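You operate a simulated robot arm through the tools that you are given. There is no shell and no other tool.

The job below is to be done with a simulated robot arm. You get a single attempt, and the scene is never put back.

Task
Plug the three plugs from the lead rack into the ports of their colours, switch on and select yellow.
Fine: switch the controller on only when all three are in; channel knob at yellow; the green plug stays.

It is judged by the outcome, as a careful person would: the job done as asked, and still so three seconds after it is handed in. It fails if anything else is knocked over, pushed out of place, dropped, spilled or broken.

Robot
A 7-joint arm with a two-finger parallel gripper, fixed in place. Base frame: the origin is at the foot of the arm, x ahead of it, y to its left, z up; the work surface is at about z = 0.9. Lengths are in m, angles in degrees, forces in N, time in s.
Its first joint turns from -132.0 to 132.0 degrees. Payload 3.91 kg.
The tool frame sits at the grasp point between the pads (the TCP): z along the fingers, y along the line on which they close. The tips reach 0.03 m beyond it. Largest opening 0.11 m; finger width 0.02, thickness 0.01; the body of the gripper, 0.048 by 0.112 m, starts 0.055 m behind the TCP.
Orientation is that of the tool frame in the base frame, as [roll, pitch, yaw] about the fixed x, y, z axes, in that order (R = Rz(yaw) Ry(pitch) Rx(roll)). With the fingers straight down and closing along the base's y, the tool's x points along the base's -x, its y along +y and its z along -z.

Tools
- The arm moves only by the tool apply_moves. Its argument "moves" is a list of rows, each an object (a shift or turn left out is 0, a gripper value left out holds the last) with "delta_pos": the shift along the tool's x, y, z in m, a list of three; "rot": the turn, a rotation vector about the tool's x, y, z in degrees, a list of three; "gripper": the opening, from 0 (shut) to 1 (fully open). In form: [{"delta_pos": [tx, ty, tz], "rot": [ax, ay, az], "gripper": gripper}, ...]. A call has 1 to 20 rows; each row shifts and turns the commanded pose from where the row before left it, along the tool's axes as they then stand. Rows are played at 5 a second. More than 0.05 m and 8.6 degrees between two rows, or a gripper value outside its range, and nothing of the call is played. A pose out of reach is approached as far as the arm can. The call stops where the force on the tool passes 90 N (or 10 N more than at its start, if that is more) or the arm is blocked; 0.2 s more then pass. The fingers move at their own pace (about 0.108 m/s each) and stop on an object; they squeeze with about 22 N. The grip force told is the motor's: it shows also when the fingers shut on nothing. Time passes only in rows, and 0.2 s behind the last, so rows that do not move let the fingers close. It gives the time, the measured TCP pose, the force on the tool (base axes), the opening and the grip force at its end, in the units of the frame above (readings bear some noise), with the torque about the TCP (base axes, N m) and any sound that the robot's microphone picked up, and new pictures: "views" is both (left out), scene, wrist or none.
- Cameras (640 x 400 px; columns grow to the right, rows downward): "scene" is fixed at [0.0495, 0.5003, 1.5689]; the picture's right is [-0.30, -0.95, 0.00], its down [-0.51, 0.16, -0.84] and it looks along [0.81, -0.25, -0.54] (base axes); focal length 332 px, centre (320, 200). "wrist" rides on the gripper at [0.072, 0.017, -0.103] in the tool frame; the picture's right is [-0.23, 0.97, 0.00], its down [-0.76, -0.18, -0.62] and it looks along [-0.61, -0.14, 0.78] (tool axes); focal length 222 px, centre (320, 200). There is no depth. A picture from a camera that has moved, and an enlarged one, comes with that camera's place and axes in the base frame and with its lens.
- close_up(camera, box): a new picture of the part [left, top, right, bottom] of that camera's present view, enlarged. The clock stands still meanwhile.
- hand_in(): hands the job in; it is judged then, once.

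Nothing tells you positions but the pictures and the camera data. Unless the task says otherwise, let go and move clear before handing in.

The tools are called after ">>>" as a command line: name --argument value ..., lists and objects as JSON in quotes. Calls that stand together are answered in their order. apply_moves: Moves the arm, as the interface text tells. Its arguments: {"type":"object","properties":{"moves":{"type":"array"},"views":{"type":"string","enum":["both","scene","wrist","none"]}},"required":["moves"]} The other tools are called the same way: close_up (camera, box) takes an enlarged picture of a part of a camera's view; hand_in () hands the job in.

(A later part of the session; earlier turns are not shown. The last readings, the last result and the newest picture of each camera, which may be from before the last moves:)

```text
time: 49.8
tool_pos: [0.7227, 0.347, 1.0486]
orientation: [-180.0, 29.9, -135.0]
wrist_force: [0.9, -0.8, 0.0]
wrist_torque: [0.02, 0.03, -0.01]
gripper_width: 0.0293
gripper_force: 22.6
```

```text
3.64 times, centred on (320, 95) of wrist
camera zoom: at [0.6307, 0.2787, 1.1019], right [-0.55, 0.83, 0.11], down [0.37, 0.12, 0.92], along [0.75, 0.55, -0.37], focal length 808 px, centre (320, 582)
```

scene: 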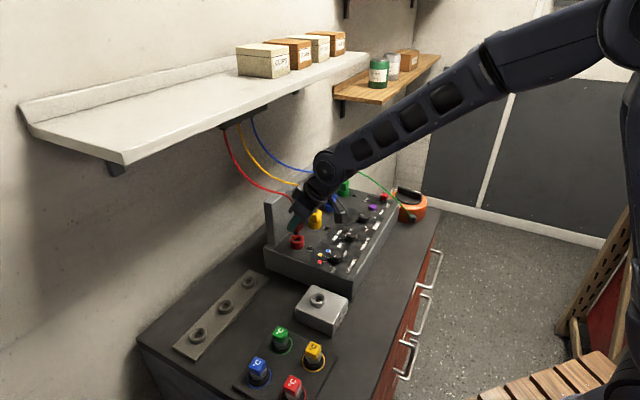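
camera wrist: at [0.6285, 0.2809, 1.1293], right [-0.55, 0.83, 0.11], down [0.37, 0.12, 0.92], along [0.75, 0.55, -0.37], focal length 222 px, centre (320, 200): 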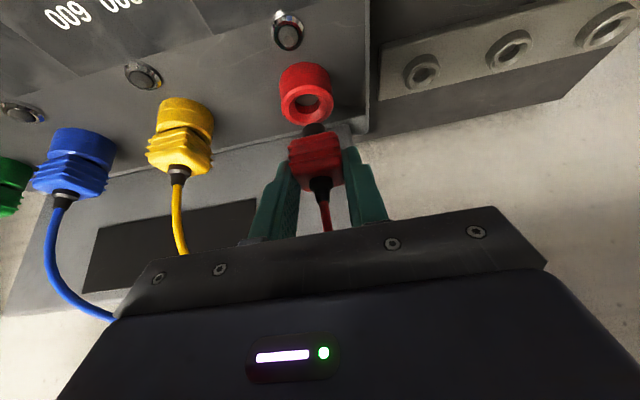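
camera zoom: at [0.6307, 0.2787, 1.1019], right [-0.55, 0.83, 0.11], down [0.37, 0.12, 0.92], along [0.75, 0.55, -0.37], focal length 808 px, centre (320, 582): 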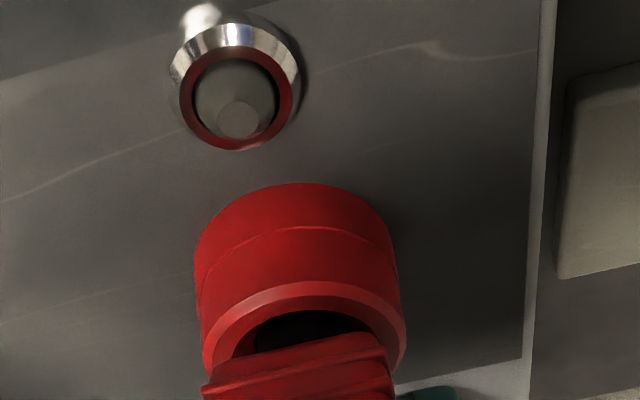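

>>> apply_moves --moves '[{"delta_pos": [0.001, 0, 0.00173]}, {"delta_pos": [0.001, 0, 0.00173]}, {"delta_pos": [0.00075, 0, 0.0013]}, {"delta_pos": [0, 0, 0]}]' --views "none"

>>> close_up --camera "wrist" --box '[140, 40, 400, 200]'

```text
time: 50.8
tool_pos: [0.7225, 0.3459, 1.0439]
orientation: [-180.0, 30.0, -135.1]
wrist_force: [0.3, -0.3, -0.2]
wrist_torque: [0.02, -0.02, 0.0]
gripper_width: 0.0288
gripper_force: 21.8
```

```text
2.46 times, centred on (270, 120) of wrist
camera zoom: at [0.6305, 0.2779, 1.0972], right [-0.55, 0.83, 0.11], down [0.37, 0.12, 0.92], along [0.75, 0.55, -0.37], focal length 547 px, centre (443, 397)
```

zoom: 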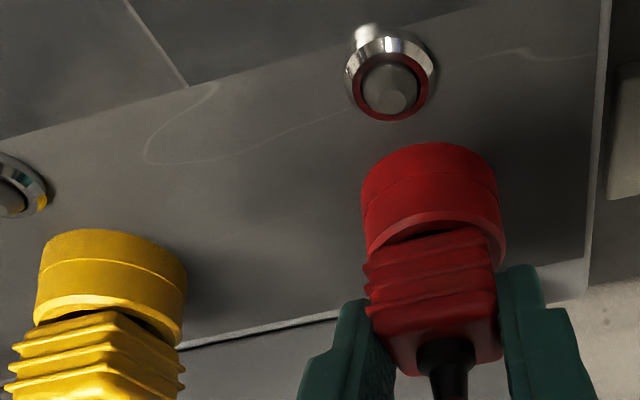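

>>> apply_moves --moves '[{"delta_pos": [0.0005, 0, 0.00087]}, {"delta_pos": [0.0005, 0, 0.00087]}, {"delta_pos": [0.0005, 0, 0.00087]}, {"delta_pos": [0, 0, 0]}]' --views "none"

>>> close_up --camera "wrist" --box '[140, 40, 400, 200]'

```text
time: 51.8
tool_pos: [0.7228, 0.3471, 1.0405]
orientation: [-180.0, 30.1, -135.0]
wrist_force: [0.2, 1.0, 17.1]
wrist_torque: [0.19, -0.15, 0.01]
gripper_width: 0.0294
gripper_force: 22.2
```

```text
2.46 times, centred on (270, 120) of wrist
camera zoom: at [0.6311, 0.2784, 1.094], right [-0.55, 0.83, 0.11], down [0.37, 0.12, 0.92], along [0.75, 0.55, -0.37], focal length 547 px, centre (443, 397)
```

zoom: 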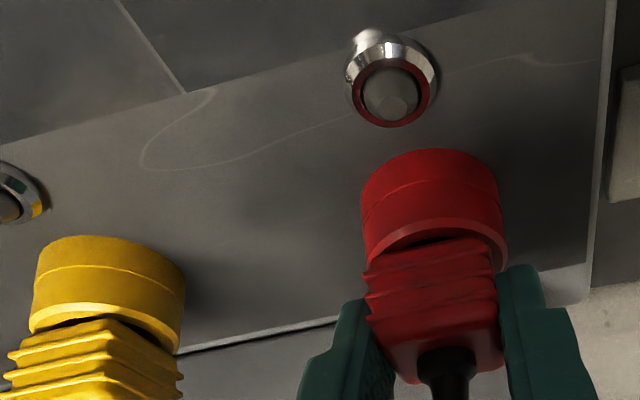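

>>> apply_moves --moves '[{"delta_pos": [0.0005, 0, 0.00087]}, {"delta_pos": [0, 0, 0]}, {"gripper": 0.5}, {"gripper": 0.5}, {"delta_pos": [0, 0, -0.03]}, {"delta_pos": [0, 0, -0.03]}, {"delta_pos": [0.03, 0, -0.03]}, {"delta_pos": [0.03, 0, -0.03]}, {"delta_pos": [0, 0, 0]}]'

>>> close_up --camera "wrist" --box '[0, 20, 400, 220]'

>>> close_up --camera "scene" --box '[270, 160, 390, 260]'

```text
time: 53.8
tool_pos: [0.6446, 0.2674, 1.115]
orientation: [180.0, 30.0, -134.9]
wrist_force: [0.5, 1.2, -0.2]
wrist_torque: [0.01, 0.0, 0.02]
gripper_width: 0.0551
gripper_force: 0.1
camera wrist: at [0.5526, 0.1982, 1.1678], right [-0.55, 0.83, 0.11], down [0.37, 0.12, 0.92], along [0.75, 0.55, -0.37], focal length 222 px, centre (320, 200)
```

scene: 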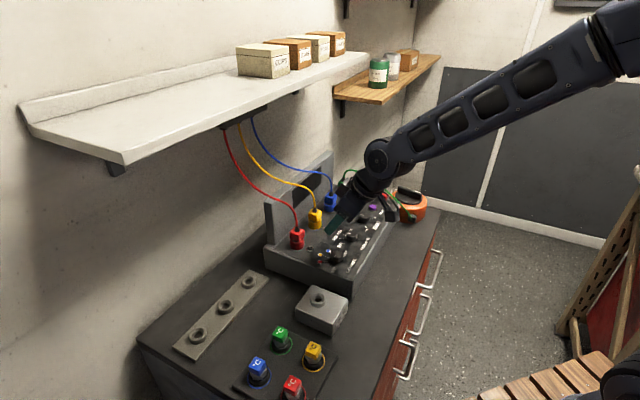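
wrist: 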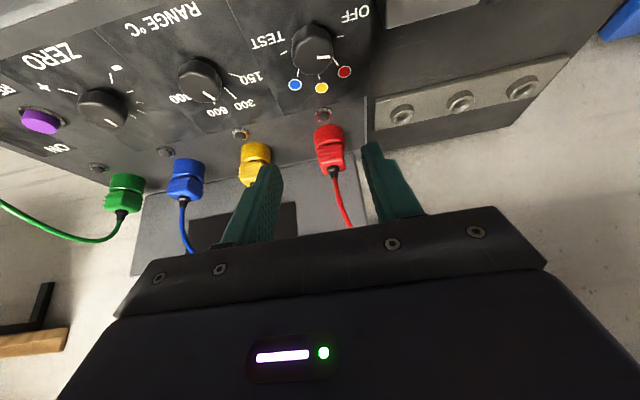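

```text
1.60 times, centred on (200, 120) of wrist
camera zoom: at [0.5526, 0.1982, 1.1678], right [-0.55, 0.83, 0.11], down [0.37, 0.12, 0.92], along [0.75, 0.55, -0.37], focal length 355 px, centre (512, 328)
```

zoom: 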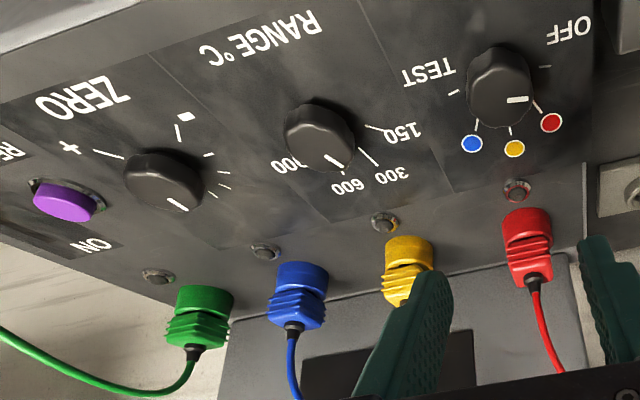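

```text
4.00 times, centred on (330, 210) of scene
camera zoom: at [0.0495, 0.5003, 1.5689], right [-0.3, -0.95, 0.0], down [-0.51, 0.16, -0.84], along [0.81, -0.25, -0.54], focal length 1329 px, centre (280, 160)
```

zoom: 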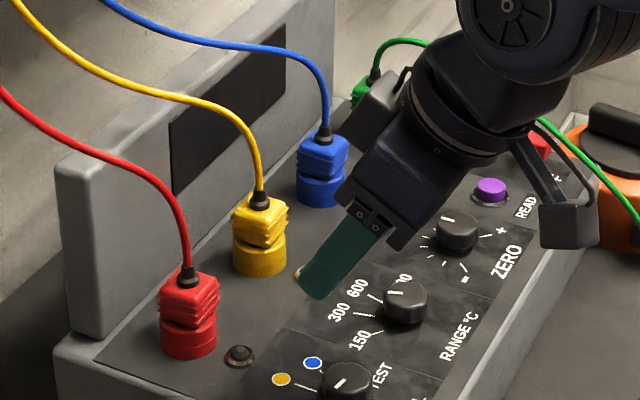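

All three plugs are in. I'll raise the arm, set the tool vertical and move toward the switch, then inspect the plugs with the arm out of the way.

>>> apply_moves --moves '[{"delta_pos": [-0.02, 0, -0.0346]}, {"delta_pos": [-0.02, 0, -0.0346]}, {"rot": [0, 7.5, 0]}, {"rot": [0, 7.5, 0]}, {"rot": [0, 7.5, 0]}, {"rot": [0, 7.5, 0]}, {"delta_pos": [0.02, -0.04, 0]}, {"delta_pos": [0.02, -0.04, 0]}, {"delta_pos": [0.02, -0.04, 0]}, {"delta_pos": [0, -0.045, 0]}, {"delta_pos": [0, -0.045, 0]}, {"delta_pos": [0, -0.045, 0]}, {"delta_pos": [0, -0.045, 0]}, {"delta_pos": [0, 0, 0]}]'

>>> close_up --camera "scene" --box '[280, 170, 370, 260]'

>>> close_up --camera "wrist" --box '[200, 40, 560, 240]'

```text
time: 56.8
tool_pos: [0.8154, 0.0134, 1.1928]
orientation: [-180.0, 0.0, -135.0]
wrist_force: [0.2, -0.2, 0.6]
wrist_torque: [-0.03, -0.01, -0.01]
gripper_width: 0.0549
gripper_force: 0.0
camera wrist: at [0.7524, -0.0251, 1.297], right [-0.53, 0.85, 0.0], down [0.66, 0.41, 0.62], along [0.53, 0.33, -0.78], focal length 222 px, centre (320, 200)
```

scene: 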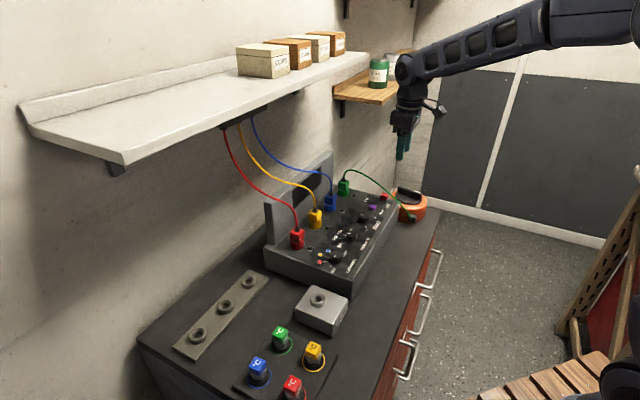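
wrist: 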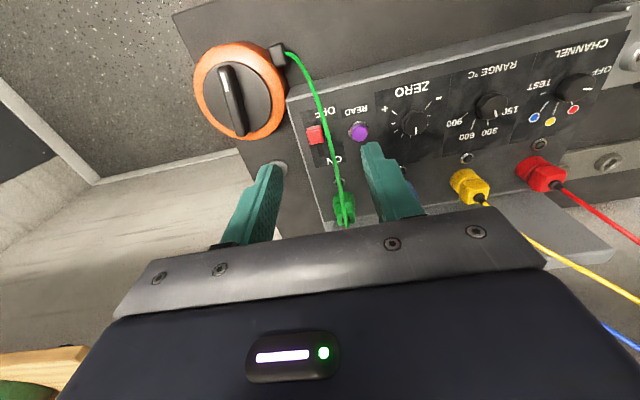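

```text
4.44 times, centred on (325, 215) of scene
camera zoom: at [0.0495, 0.5003, 1.5689], right [-0.3, -0.95, 0.0], down [-0.51, 0.16, -0.84], along [0.81, -0.25, -0.54], focal length 1477 px, centre (298, 133)
```

zoom: 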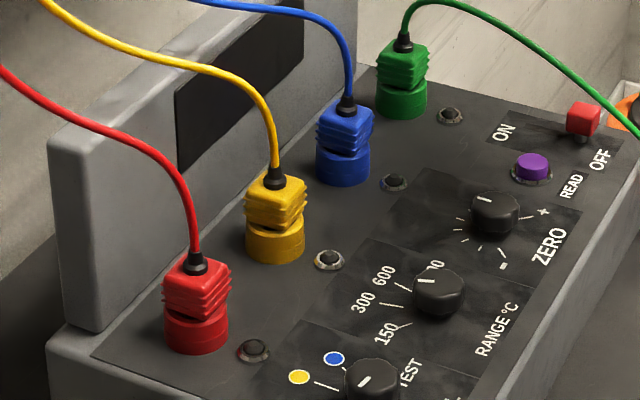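

```text
1.78 times, centred on (380, 140) of wrist
camera zoom: at [0.7524, -0.0251, 1.297], right [-0.53, 0.85, 0.0], down [0.66, 0.41, 0.62], along [0.53, 0.33, -0.78], focal length 395 px, centre (213, 307)
```

zoom: 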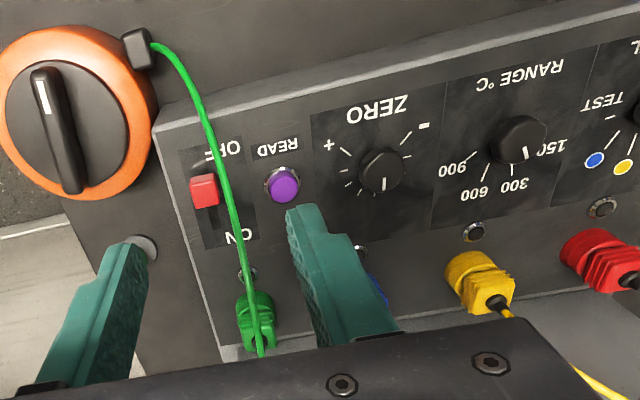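

All three plugs look as deep as the green one. The controller switch is the red slide at about n 0.63, s 0.59, near the OFF end, with the green lead passing about 2.5 cm beside it. I'll close the fingers, tilt so the palm stays clear of that lead, and get a closer look.

>>> apply_moves --moves '[{"rot": [0, -7.5, 0], "gripper": 0}, {"rot": [0, -7.5, 0]}, {"rot": [0, -7.5, 0]}, {"rot": [0, -7.5, 0]}, {"delta_pos": [0.04, -0.013, 0.01]}, {"delta_pos": [0.04, -0.012, 0.01]}, {"delta_pos": [0, 0, 0]}]'

>>> close_up --camera "wrist" --box '[200, 40, 440, 200]'

>>> close_up --camera "scene" --box '[350, 170, 430, 230]'

```text
time: 58.4
tool_pos: [0.7904, -0.0456, 1.1352]
orientation: [179.9, 30.0, -135.0]
wrist_force: [-0.3, -0.2, 0.2]
wrist_torque: [-0.02, -0.01, 0.01]
gripper_width: 0.0
gripper_force: 22.3
camera wrist: at [0.6975, -0.1147, 1.1876], right [-0.55, 0.83, 0.11], down [0.37, 0.12, 0.92], along [0.75, 0.55, -0.37], focal length 222 px, centre (320, 200)
```

scene: 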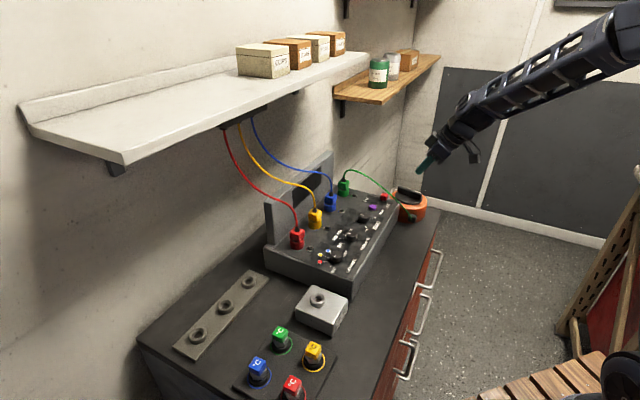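
wrist: 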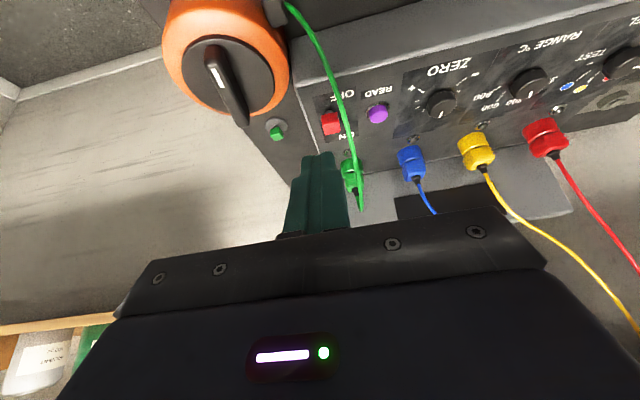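

```text
2.50 times, centred on (320, 120) of wrist
camera zoom: at [0.6975, -0.1147, 1.1876], right [-0.55, 0.83, 0.11], down [0.37, 0.12, 0.92], along [0.75, 0.55, -0.37], focal length 555 px, centre (320, 400)
```

zoom: 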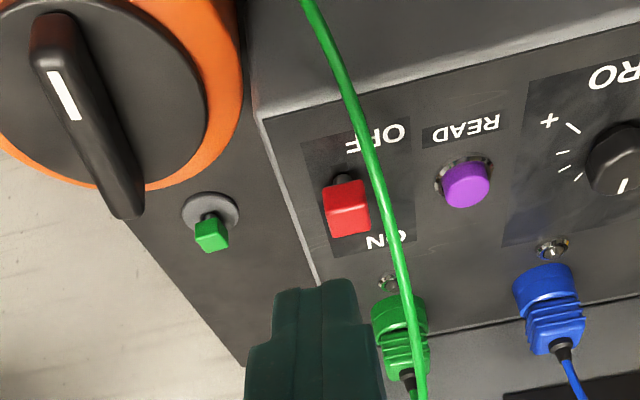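

```text
6.67 times, centred on (390, 200) of scene
camera zoom: at [0.0495, 0.5003, 1.5689], right [-0.3, -0.95, 0.0], down [-0.51, 0.16, -0.84], along [0.81, -0.25, -0.54], focal length 2216 px, centre (-147, 200)
```

zoom: 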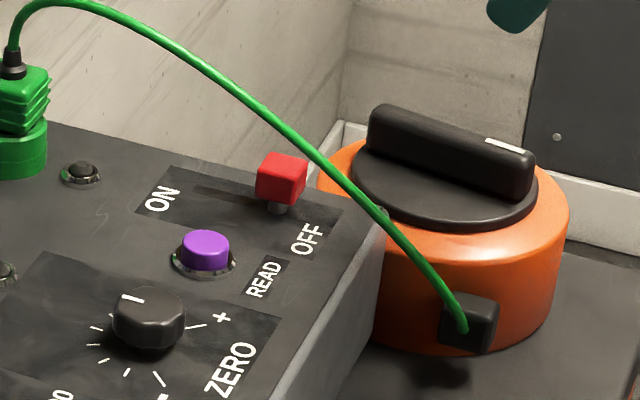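

Triangulating both views, the red cap is at n 0.631, s 0.587, z≈1.0 and the green lead runs at s≈0.57. I'll come down in front of the cap with closed fingers at s≈0.595, clear of the lead.

>>> apply_moves --moves '[{"delta_pos": [-0.0221, -0.002, 0.0128]}, {"delta_pos": [-0.0221, -0.002, 0.0127]}, {"delta_pos": [0.0146, 0, 0.0253]}, {"delta_pos": [0.0146, 0, 0.0253]}, {"delta_pos": [0.0146, 0, 0.0253]}, {"delta_pos": [0, 0, 0]}]'

>>> close_up --camera "wrist" --box '[200, 40, 440, 200]'

>>> close_up --camera "scene" --box '[350, 170, 430, 230]'

```text
time: 59.8
tool_pos: [0.83, -0.0129, 1.0485]
orientation: [179.9, 29.9, -135.0]
wrist_force: [-0.8, 1.2, 0.1]
wrist_torque: [0.0, 0.0, -0.01]
gripper_width: 0.0
gripper_force: 21.9
camera wrist: at [0.7383, -0.082, 1.1017], right [-0.55, 0.83, 0.11], down [0.37, 0.12, 0.92], along [0.75, 0.55, -0.37], focal length 222 px, centre (320, 200)
```

scene: 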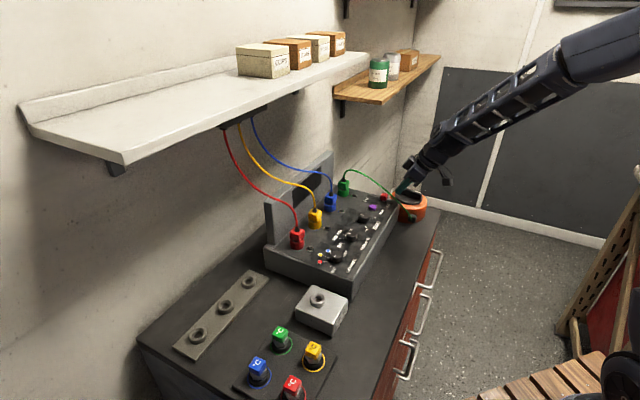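
wrist: 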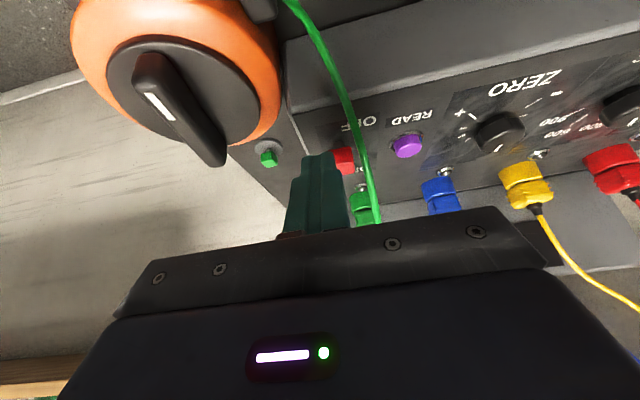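

```text
2.50 times, centred on (320, 120) of wrist
camera zoom: at [0.7383, -0.082, 1.1017], right [-0.55, 0.83, 0.11], down [0.37, 0.12, 0.92], along [0.75, 0.55, -0.37], focal length 555 px, centre (320, 400)
```

zoom: 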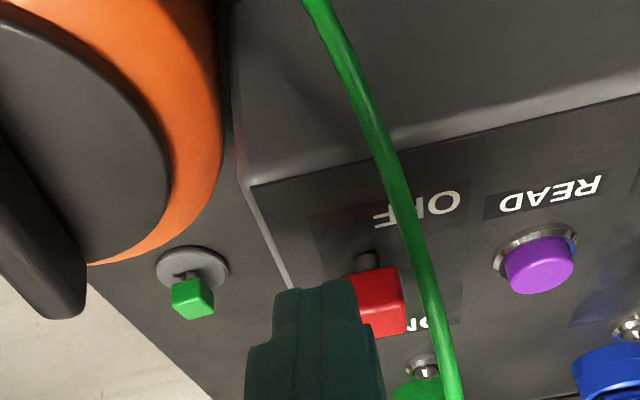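

```text
6.67 times, centred on (390, 200) of scene
camera zoom: at [0.0495, 0.5003, 1.5689], right [-0.3, -0.95, 0.0], down [-0.51, 0.16, -0.84], along [0.81, -0.25, -0.54], focal length 2216 px, centre (-147, 200)
```

zoom: 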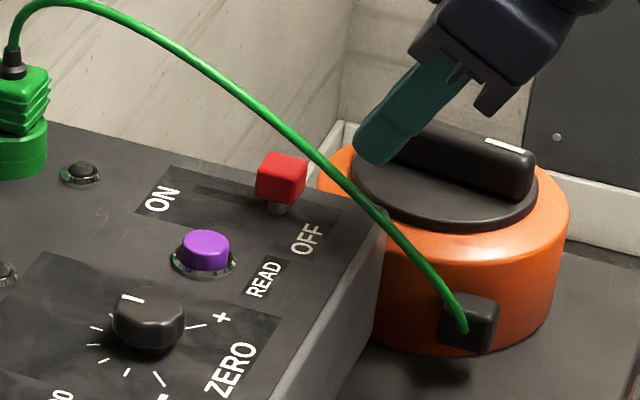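

The cap sits a little to the lead's side of my fingers, so I'll shift 6 mm that way (still clear of the lead) and come down the remaining 3 cm.

>>> apply_moves --moves '[{"delta_pos": [0, 0.006, 0]}, {"delta_pos": [0.0075, 0, 0.013]}, {"delta_pos": [0.0075, 0, 0.013]}, {"delta_pos": [0, 0, 0]}]'

>>> close_up --camera "wrist" --box '[240, 60, 420, 200]'

>>> close_up --camera "scene" --box '[350, 170, 430, 230]'

```text
time: 60.8
tool_pos: [0.8263, -0.0093, 1.0184]
orientation: [179.9, 30.0, -135.0]
wrist_force: [0.3, -0.1, 0.0]
wrist_torque: [0.01, -0.02, 0.01]
gripper_width: 0.0
gripper_force: 22.1
camera wrist: at [0.7332, -0.0774, 1.0716], right [-0.55, 0.83, 0.11], down [0.37, 0.12, 0.92], along [0.75, 0.55, -0.37], focal length 222 px, centre (320, 200)
```

scene: 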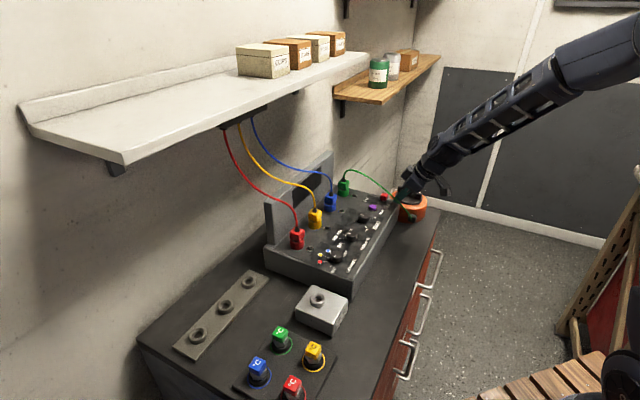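
wrist: 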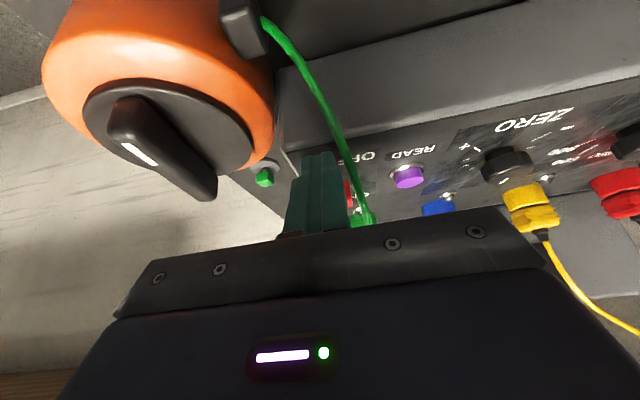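

```text
2.86 times, centred on (330, 130) of wrist
camera zoom: at [0.7332, -0.0774, 1.0716], right [-0.55, 0.83, 0.11], down [0.37, 0.12, 0.92], along [0.75, 0.55, -0.37], focal length 635 px, centre (291, 400)
```

zoom: 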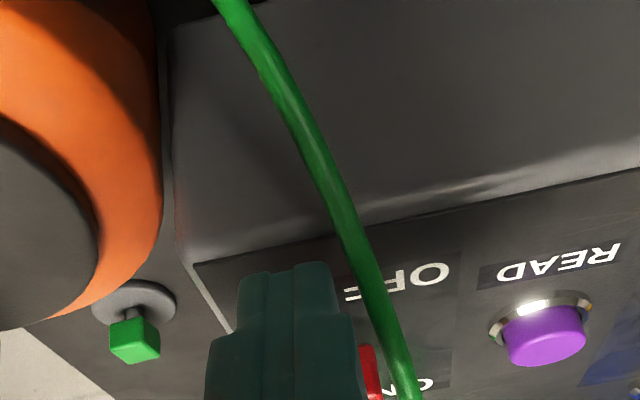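

```text
6.67 times, centred on (390, 200) of scene
camera zoom: at [0.0495, 0.5003, 1.5689], right [-0.3, -0.95, 0.0], down [-0.51, 0.16, -0.84], along [0.81, -0.25, -0.54], focal length 2216 px, centre (-147, 200)
```

zoom: 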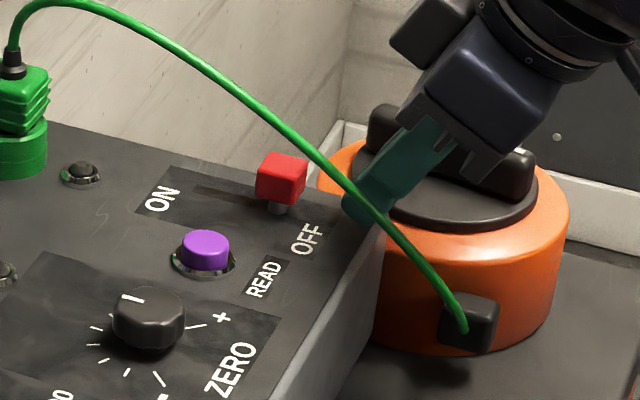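

Fingers are behind the cap and clear of the lead. I'll push toward ON in small steps.

>>> apply_moves --moves '[{"delta_pos": [-0.0065, 0, 0.00375]}, {"delta_pos": [-0.0065, 0, 0.00375]}, {"delta_pos": [-0.00433, 0, 0.0025]}, {"delta_pos": [-0.00433, 0, 0.0025]}, {"delta_pos": [0, 0, 0]}]' --views "none"

>>> close_up --camera "scene" --box '[350, 170, 430, 230]'

>>> close_up --camera "wrist" --box '[240, 60, 420, 200]'

```text
time: 62.0
tool_pos: [0.8425, 0.0086, 1.0168]
orientation: [180.0, 30.0, -135.0]
wrist_force: [-1.0, -0.4, -0.6]
wrist_torque: [-0.01, 0.06, -0.01]
gripper_width: 0.0
gripper_force: 22.2
```

```text
6.67 times, centred on (390, 200) of scene
camera zoom: at [0.0495, 0.5003, 1.5689], right [-0.3, -0.95, 0.0], down [-0.51, 0.16, -0.84], along [0.81, -0.25, -0.54], focal length 2216 px, centre (-147, 200)
```

zoom: 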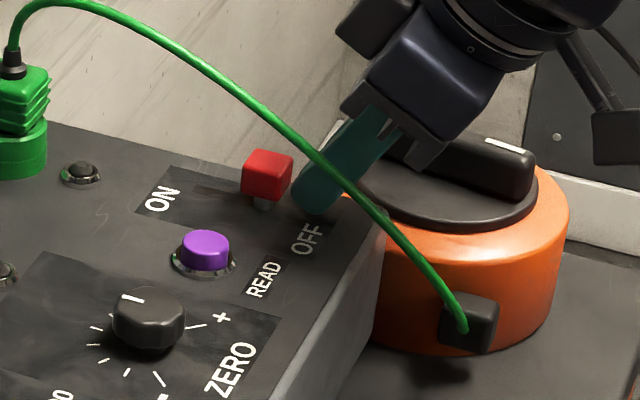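

```text
2.86 times, centred on (330, 130) of wrist
camera zoom: at [0.7508, -0.0597, 1.0707], right [-0.55, 0.83, 0.11], down [0.37, 0.12, 0.92], along [0.75, 0.55, -0.37], focal length 635 px, centre (291, 400)
```

zoom: 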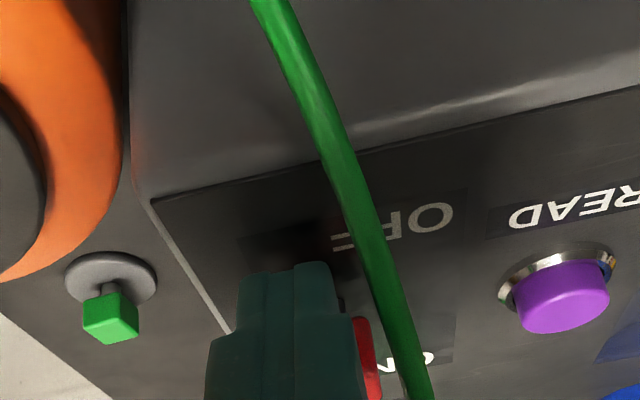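

The cap is sliding towards ON with little force. I'll continue.

>>> apply_moves --moves '[{"delta_pos": [-0.00433, 0, 0.0025]}, {"delta_pos": [-0.00433, 0, 0.0025]}, {"delta_pos": [-0.00433, 0, 0.0025]}, {"delta_pos": [0, 0, 0]}]' --views "none"

>>> close_up --camera "scene" --box '[350, 170, 430, 230]'

>>> close_up --camera "wrist" --box '[240, 60, 420, 200]'

```text
time: 63.0
tool_pos: [0.8544, 0.0182, 1.0192]
orientation: [-179.9, 30.0, -135.0]
wrist_force: [-0.1, 0.2, 0.1]
wrist_torque: [-0.02, 0.02, 0.0]
gripper_width: 0.0002
gripper_force: 22.2
```

```text
6.67 times, centred on (390, 200) of scene
camera zoom: at [0.0495, 0.5003, 1.5689], right [-0.3, -0.95, 0.0], down [-0.51, 0.16, -0.84], along [0.81, -0.25, -0.54], focal length 2216 px, centre (-147, 200)
```

zoom: 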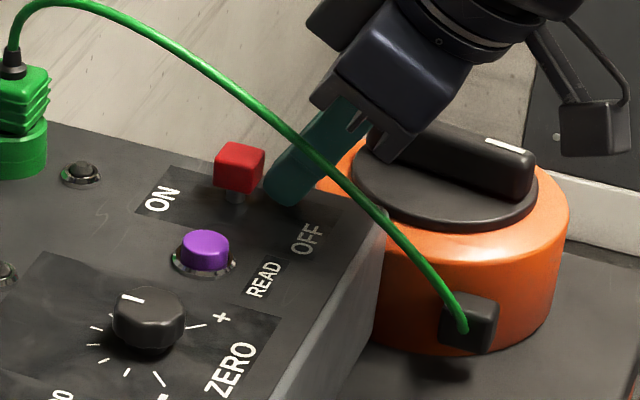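

```text
2.86 times, centred on (330, 130) of wrist
camera zoom: at [0.7612, -0.0501, 1.0707], right [-0.55, 0.83, 0.11], down [0.37, 0.12, 0.92], along [0.75, 0.55, -0.37], focal length 635 px, centre (291, 400)
```

zoom: 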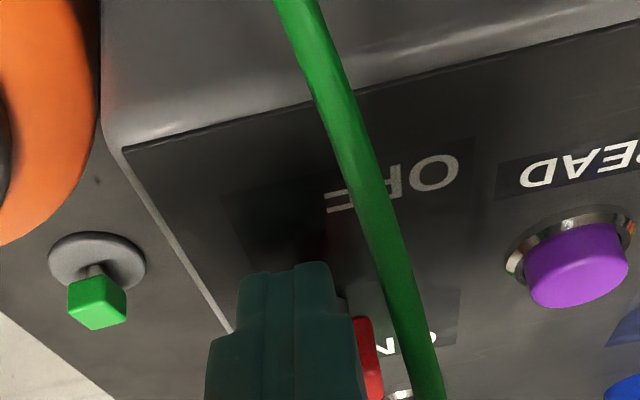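

>>> apply_moves --moves '[{"delta_pos": [-0.0026, 0, 0.0015]}, {"delta_pos": [-0.0026, 0, 0.0015]}, {"delta_pos": [-0.0026, 0, 0.0015]}, {"delta_pos": [0, 0, 0]}]' --views "none"

>>> close_up --camera "scene" --box '[350, 170, 430, 230]'

```text
time: 64.0
tool_pos: [0.8589, 0.0247, 1.0174]
orientation: [-179.9, 30.0, -135.1]
wrist_force: [0.3, -0.3, -0.7]
wrist_torque: [0.02, -0.01, -0.03]
gripper_width: 0.0001
gripper_force: 22.4
```

```text
6.67 times, centred on (390, 200) of scene
camera zoom: at [0.0495, 0.5003, 1.5689], right [-0.3, -0.95, 0.0], down [-0.51, 0.16, -0.84], along [0.81, -0.25, -0.54], focal length 2216 px, centre (-147, 200)
```

zoom: 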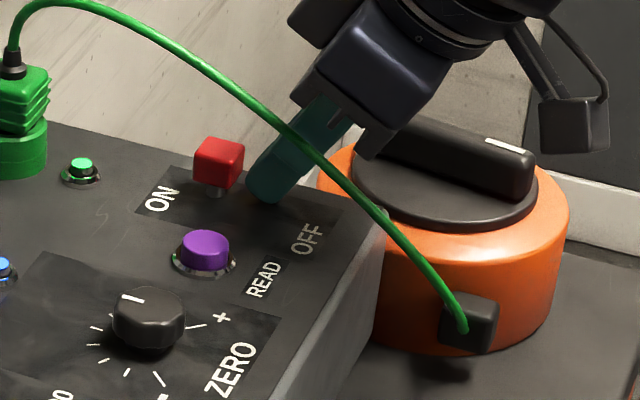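

The green and blue indicator lamps have lit, so the controller is on. I'll check all four lamps.

>>> close_up --camera "scene" --box '[280, 170, 400, 270]'

>>> close_up --camera "wrist" --box '[240, 60, 420, 200]'

```text
4.00 times, centred on (340, 220) of scene
camera zoom: at [0.0495, 0.5003, 1.5689], right [-0.3, -0.95, 0.0], down [-0.51, 0.16, -0.84], along [0.81, -0.25, -0.54], focal length 1329 px, centre (240, 120)
```

zoom: 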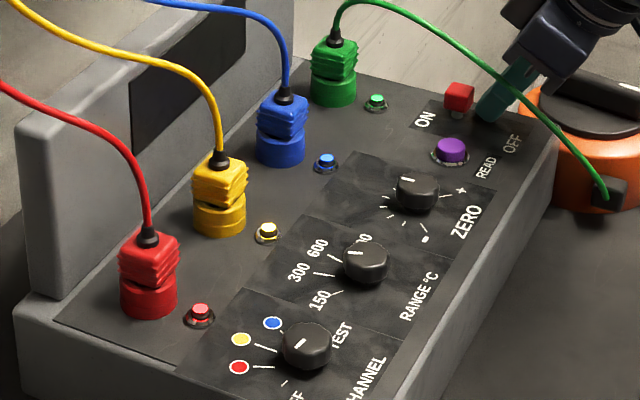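

```text
2.86 times, centred on (330, 130) of wrist
camera zoom: at [0.7669, -0.0435, 1.0701], right [-0.55, 0.83, 0.11], down [0.37, 0.12, 0.92], along [0.75, 0.55, -0.37], focal length 635 px, centre (291, 400)
```

zoom: 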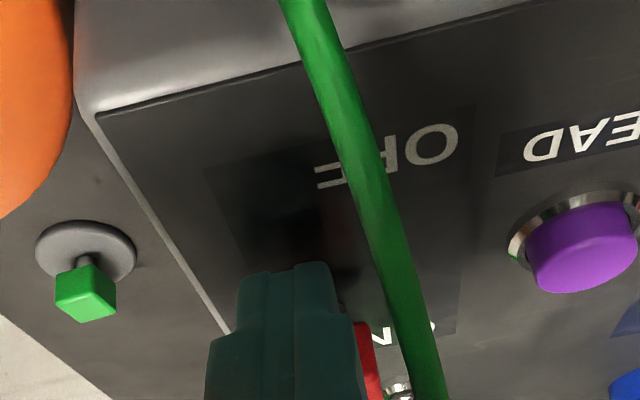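

All four lamps are lit. I'll nudge the slide a little further to make sure it's at its end stop.

>>> apply_moves --moves '[{"delta_pos": [-0.00173, 0, 0.001]}, {"delta_pos": [-0.00173, 0, 0.001]}, {"delta_pos": [0, 0, 0]}]' --views "none"

>>> close_up --camera "scene" --box '[350, 170, 430, 230]'

```text
time: 64.8
tool_pos: [0.8603, 0.0271, 1.0167]
orientation: [180.0, 30.0, -135.0]
wrist_force: [-24.3, -17.8, 0.9]
wrist_torque: [-0.61, 0.23, 0.14]
gripper_width: 0.0
gripper_force: 21.3
```

```text
6.67 times, centred on (390, 200) of scene
camera zoom: at [0.0495, 0.5003, 1.5689], right [-0.3, -0.95, 0.0], down [-0.51, 0.16, -0.84], along [0.81, -0.25, -0.54], focal length 2216 px, centre (-147, 200)
```

zoom: 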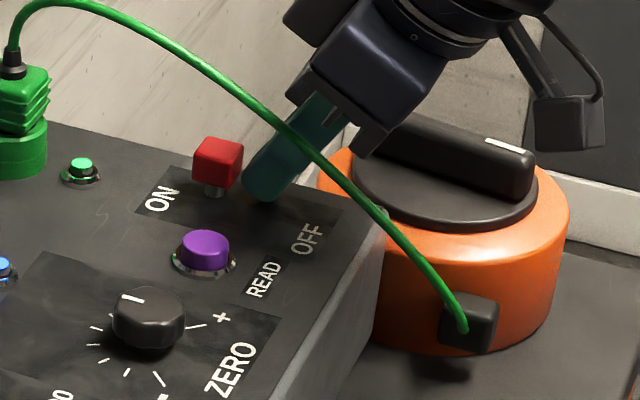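

The slide has reached its end stop (30 N) and is fully on. I'll back away from it the way I came, then bring the tool upright and move left to the CHANNEL knob.

>>> apply_moves --moves '[{"delta_pos": [0.0195, 0, -0.01125]}, {"delta_pos": [0.0195, 0, -0.01125]}, {"delta_pos": [-0.0195, 0, -0.0338]}, {"delta_pos": [-0.0195, 0, -0.0338]}, {"delta_pos": [-0.0195, 0, -0.0338]}, {"rot": [0, 7.5, 0]}, {"rot": [0, 7.5, 0]}, {"rot": [0, 7.5, 0]}, {"rot": [0, 7.5, 0]}, {"delta_pos": [0, 0.046, 0]}, {"delta_pos": [0, 0.046, 0]}, {"delta_pos": [0, 0.046, 0]}, {"delta_pos": [0, 0.046, 0]}, {"delta_pos": [0, 0.046, 0]}, {"delta_pos": [0, 0.046, 0]}, {"delta_pos": [0, 0.046, 0]}, {"delta_pos": [0, 0, 0], "gripper": 0.5}]'

>>> close_up --camera "wrist" --box '[200, 60, 440, 230]'

>>> close_up --camera "scene" --box '[280, 160, 420, 270]'

```text
time: 68.4
tool_pos: [0.6044, 0.2231, 1.1371]
orientation: [180.0, 0.0, -134.9]
wrist_force: [1.2, 0.0, -0.2]
wrist_torque: [0.0, 0.04, 0.01]
gripper_width: 0.0551
gripper_force: 0.0
camera wrist: at [0.5407, 0.184, 1.2403], right [-0.53, 0.85, 0.0], down [0.66, 0.41, 0.62], along [0.53, 0.33, -0.78], focal length 222 px, centre (320, 200)
```

scene: 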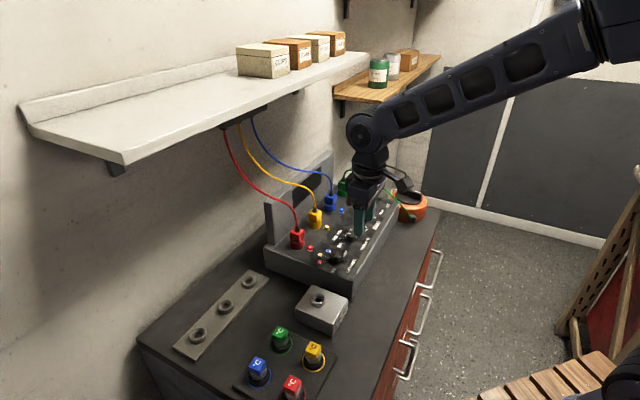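
wrist: 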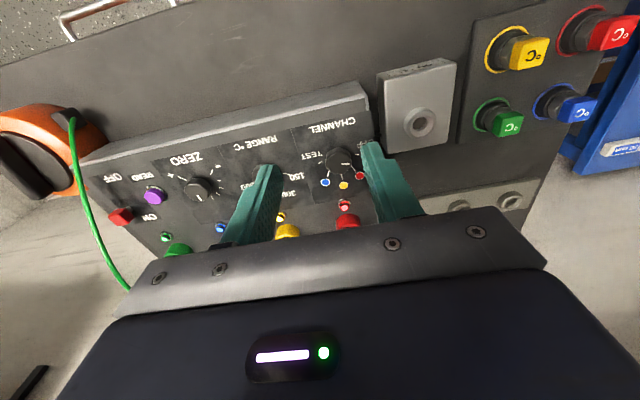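

```text
2.35 times, centred on (320, 145) of wrist
camera zoom: at [0.5407, 0.184, 1.2403], right [-0.53, 0.85, 0.0], down [0.66, 0.41, 0.62], along [0.53, 0.33, -0.78], focal length 523 px, centre (320, 329)
```

zoom: 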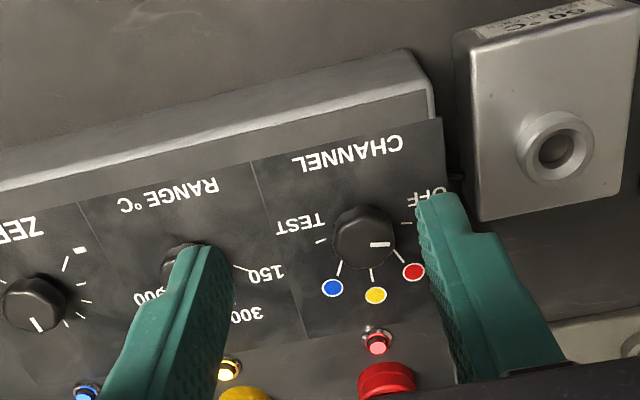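

```text
3.64 times, centred on (350, 215) of scene
camera zoom: at [0.0495, 0.5003, 1.5689], right [-0.3, -0.95, 0.0], down [-0.51, 0.16, -0.84], along [0.81, -0.25, -0.54], focal length 1208 px, centre (211, 146)
```

zoom: 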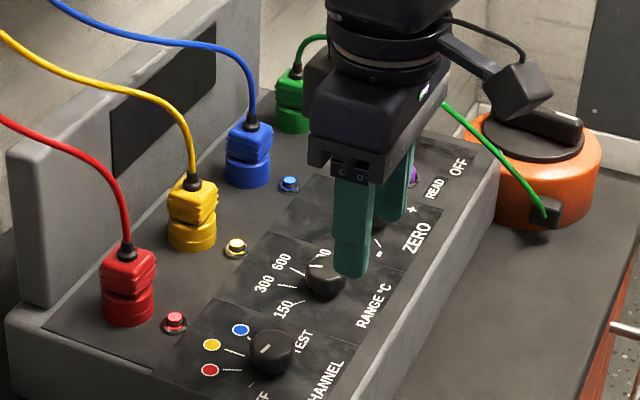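

The knob's pointer is at OFF; yellow is a clockwise turn of about 80° (seen from above). I'll pre-turn the gripper 40° the other way, move over the knob (≈(0.641,0.274)) and check centring.

>>> apply_moves --moves '[{"rot": [0, 0, -8]}, {"rot": [0, 0, -8]}, {"rot": [0, 0, -8]}, {"rot": [0, 0, -8]}, {"rot": [0, 0, -8]}, {"delta_pos": [-0.0268, -0.0162, 0]}, {"delta_pos": [-0.0268, -0.0162, 0]}, {"delta_pos": [0, 0, 0.03]}, {"delta_pos": [0, 0, 0.03]}, {"delta_pos": [0, 0, 0]}]'

>>> close_up --camera "wrist" --box '[200, 60, 440, 230]'

>>> close_up --camera "scene" --box '[290, 190, 390, 290]'

```text
time: 70.6
tool_pos: [0.6392, 0.2737, 1.0762]
orientation: [180.0, -0.1, -95.0]
wrist_force: [-0.7, 0.3, 0.0]
wrist_torque: [-0.01, 0.0, 0.0]
gripper_width: 0.0551
gripper_force: 0.1
camera wrist: at [0.6166, 0.2033, 1.1785], right [-0.95, 0.31, 0.0], down [0.24, 0.74, 0.62], along [0.19, 0.59, -0.78], focal length 222 px, centre (320, 200)
```

scene: 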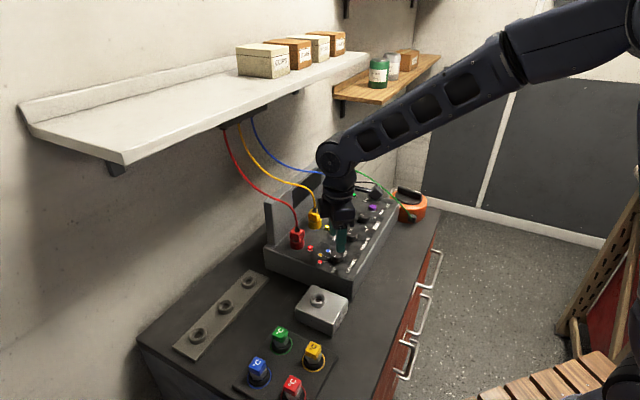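
wrist: 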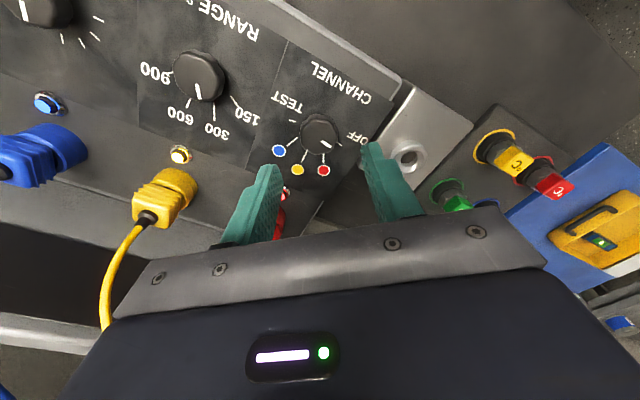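

```text
2.35 times, centred on (320, 145) of wrist
camera zoom: at [0.6166, 0.2033, 1.1785], right [-0.95, 0.31, 0.0], down [0.24, 0.74, 0.62], along [0.19, 0.59, -0.78], focal length 523 px, centre (320, 329)
```

zoom: 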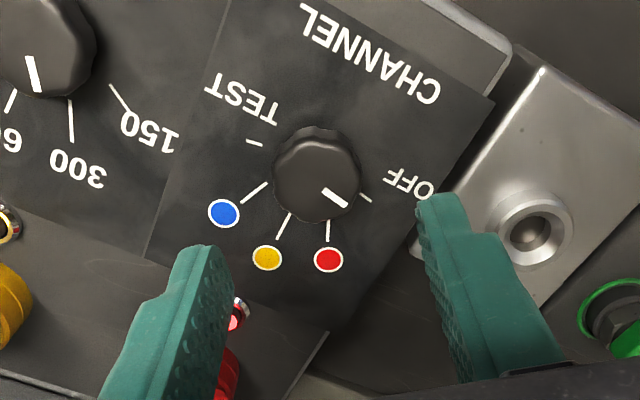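

```text
4.00 times, centred on (340, 240) of scene
camera zoom: at [0.0495, 0.5003, 1.5689], right [-0.3, -0.95, 0.0], down [-0.51, 0.16, -0.84], along [0.81, -0.25, -0.54], focal length 1329 px, centre (240, 40)
```

zoom: 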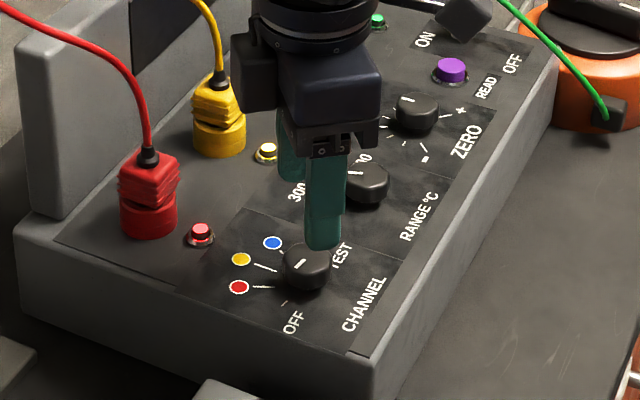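

The knob is nearly centred under the tool (about 2 mm off). I'll lower the fingers around it.

>>> apply_moves --moves '[{"delta_pos": [-0.0015, 0, 0.025]}, {"delta_pos": [0, 0, 0.02]}, {"delta_pos": [0, 0, 0.01]}, {"delta_pos": [0, 0, 0.006]}, {"delta_pos": [0, 0, 0]}]'

>>> close_up --camera "wrist" --box '[200, 60, 440, 230]'

>>> close_up --camera "scene" --box '[300, 210, 370, 280]'

```text
time: 71.8
tool_pos: [0.6394, 0.2744, 1.0148]
orientation: [-179.9, 0.0, -95.0]
wrist_force: [-1.5, -4.9, 25.3]
wrist_torque: [-0.15, 0.84, 0.02]
gripper_width: 0.0554
gripper_force: 1.0
camera wrist: at [0.617, 0.2051, 1.1178], right [-0.95, 0.31, 0.0], down [0.24, 0.74, 0.62], along [0.2, 0.59, -0.78], focal length 222 px, centre (320, 200)
```

scene: 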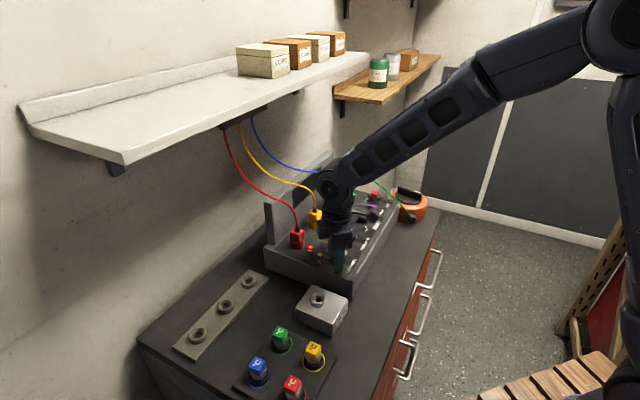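
wrist: 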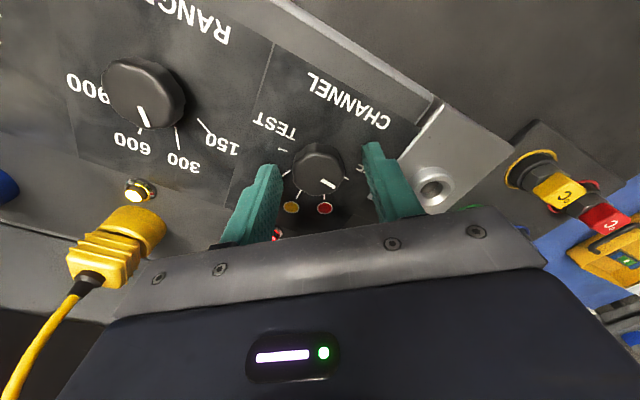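

```text
2.35 times, centred on (320, 145) of wrist
camera zoom: at [0.617, 0.2051, 1.1178], right [-0.95, 0.31, 0.0], down [0.24, 0.74, 0.62], along [0.2, 0.59, -0.78], focal length 523 px, centre (320, 329)
```

zoom: 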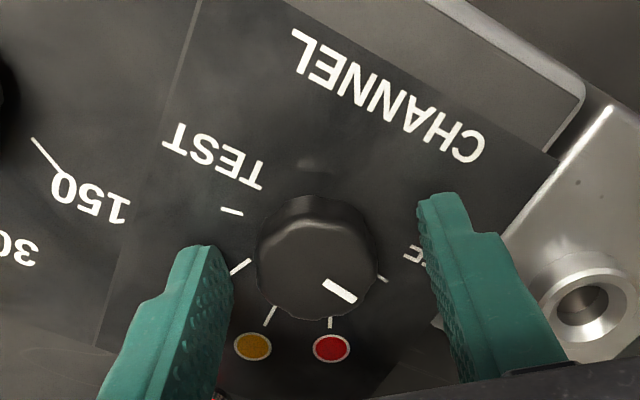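

```text
5.71 times, centred on (335, 245) of scene
camera zoom: at [0.0495, 0.5003, 1.5689], right [-0.3, -0.95, 0.0], down [-0.51, 0.16, -0.84], along [0.81, -0.25, -0.54], focal length 1899 px, centre (234, -57)
```

zoom: 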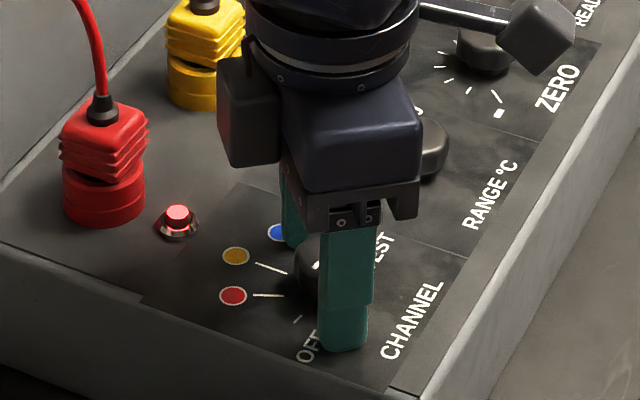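

The fingertips have just touched the panel (25 N), so I'll raise 4 mm and close on the knob.

>>> apply_moves --moves '[{"delta_pos": [0, 0, -0.004]}, {"delta_pos": [0, 0, 0]}]' --views "none"

>>> apply_moves --moves '[{"gripper": 0.2}, {"gripper": 0}, {"gripper": 0}, {"gripper": 0}]' --views "none"

>>> close_up --camera "wrist" --box '[200, 60, 440, 230]'

```text
time: 72.4
tool_pos: [0.639, 0.2758, 1.0176]
orientation: [180.0, 0.0, -94.9]
wrist_force: [-0.1, -0.1, -0.4]
wrist_torque: [-0.02, 0.01, 0.03]
gripper_width: 0.0551
gripper_force: 0.1
```

```text
time: 73.4
tool_pos: [0.6404, 0.2759, 1.0176]
orientation: [-179.9, 0.0, -95.1]
wrist_force: [5.1, 0.2, -3.1]
wrist_torque: [0.15, -0.13, -0.04]
gripper_width: 0.0313
gripper_force: 44.5
```

```text
2.35 times, centred on (320, 145) of wrist
camera zoom: at [0.6177, 0.2055, 1.1209], right [-0.95, 0.31, 0.0], down [0.24, 0.74, 0.62], along [0.19, 0.59, -0.78], focal length 523 px, centre (320, 329)
```

zoom: 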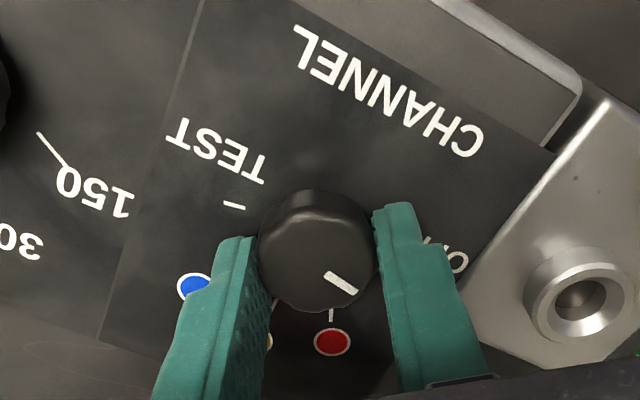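

The knob is gripped and centred (31 mm). I'll turn clockwise 40° and look at the pointer.

>>> apply_moves --moves '[{"rot": [0, 0, 8]}, {"rot": [0, 0, 8]}, {"rot": [0, 0, 8]}, {"rot": [0, 0, 8]}, {"rot": [0, 0, 8]}, {"delta_pos": [0, 0, 0]}]' --views "none"

>>> close_up --camera "wrist" --box '[200, 60, 440, 230]'

```text
time: 74.8
tool_pos: [0.6407, 0.275, 1.0186]
orientation: [-180.0, 0.1, -135.2]
wrist_force: [48.5, -23.8, -6.2]
wrist_torque: [0.16, -1.63, 0.17]
gripper_width: 0.0316
gripper_force: 45.0
```

```text
2.35 times, centred on (320, 145) of wrist
camera zoom: at [0.579, 0.2355, 1.121], right [-0.52, 0.85, 0.0], down [0.67, 0.41, 0.62], along [0.53, 0.33, -0.78], focal length 523 px, centre (320, 329)
```

zoom: 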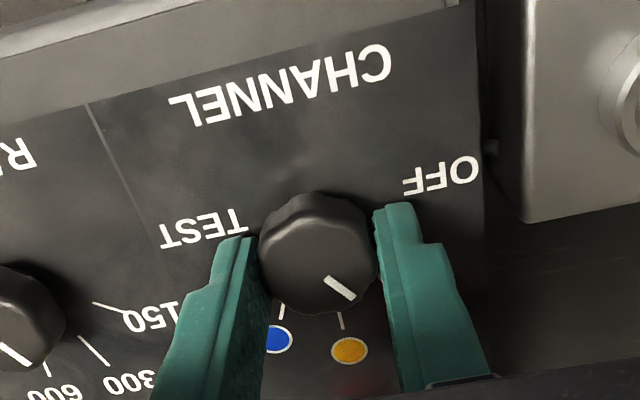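

The knob follows (pointer now at red). There's a 54 N side pull towards the right, meaning the axis is off by a few mm, so I'll shift that way to relieve it before turning on.

>>> apply_moves --moves '[{"delta_pos": [0, -0.0025, 0]}, {"delta_pos": [0, 0, 0]}]' --views "none"

```text
time: 75.4
tool_pos: [0.6402, 0.274, 1.0178]
orientation: [179.8, 0.0, -135.0]
wrist_force: [34.6, -15.5, 1.3]
wrist_torque: [-0.58, -0.46, 0.11]
gripper_width: 0.0315
gripper_force: 44.3
```

>>> apply_moves --moves '[{"delta_pos": [0, -0.003, 0]}, {"delta_pos": [0, 0, 0]}]' --views "none"

```text
time: 76.0
tool_pos: [0.6425, 0.2729, 1.0183]
orientation: [179.9, 0.0, -134.9]
wrist_force: [7.3, 5.6, 7.9]
wrist_torque: [-0.01, 0.33, 0.01]
gripper_width: 0.0314
gripper_force: 44.6
```

The side force is relieved. I'll turn the remaining 40° in two parts.

>>> apply_moves --moves '[{"delta_pos": [-0.001, 0, 0]}, {"rot": [0, 0, 7]}, {"rot": [0, 0, 7]}, {"rot": [0, 0, 6]}, {"delta_pos": [0, 0, 0]}]' --views "none"

>>> close_up --camera "wrist" --box '[200, 60, 440, 230]'

```text
time: 77.2
tool_pos: [0.6415, 0.272, 1.0177]
orientation: [-180.0, 0.0, -155.1]
wrist_force: [-30.6, 6.4, -2.1]
wrist_torque: [-0.22, 1.31, -0.05]
gripper_width: 0.0315
gripper_force: 44.5
```

```text
2.35 times, centred on (320, 145) of wrist
camera zoom: at [0.5703, 0.2584, 1.1211], right [-0.21, 0.98, 0.0], down [0.77, 0.16, 0.62], along [0.61, 0.13, -0.78], focal length 523 px, centre (320, 329)
```

zoom: 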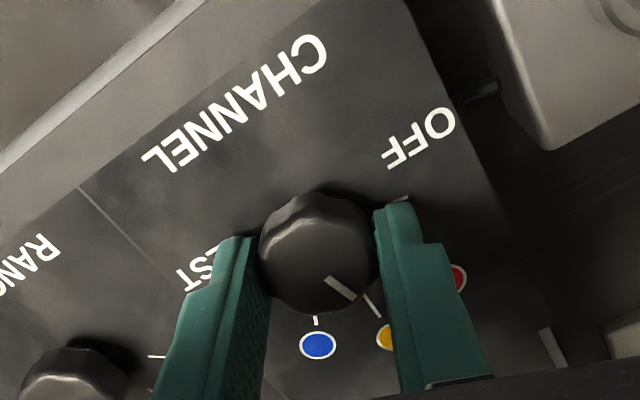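

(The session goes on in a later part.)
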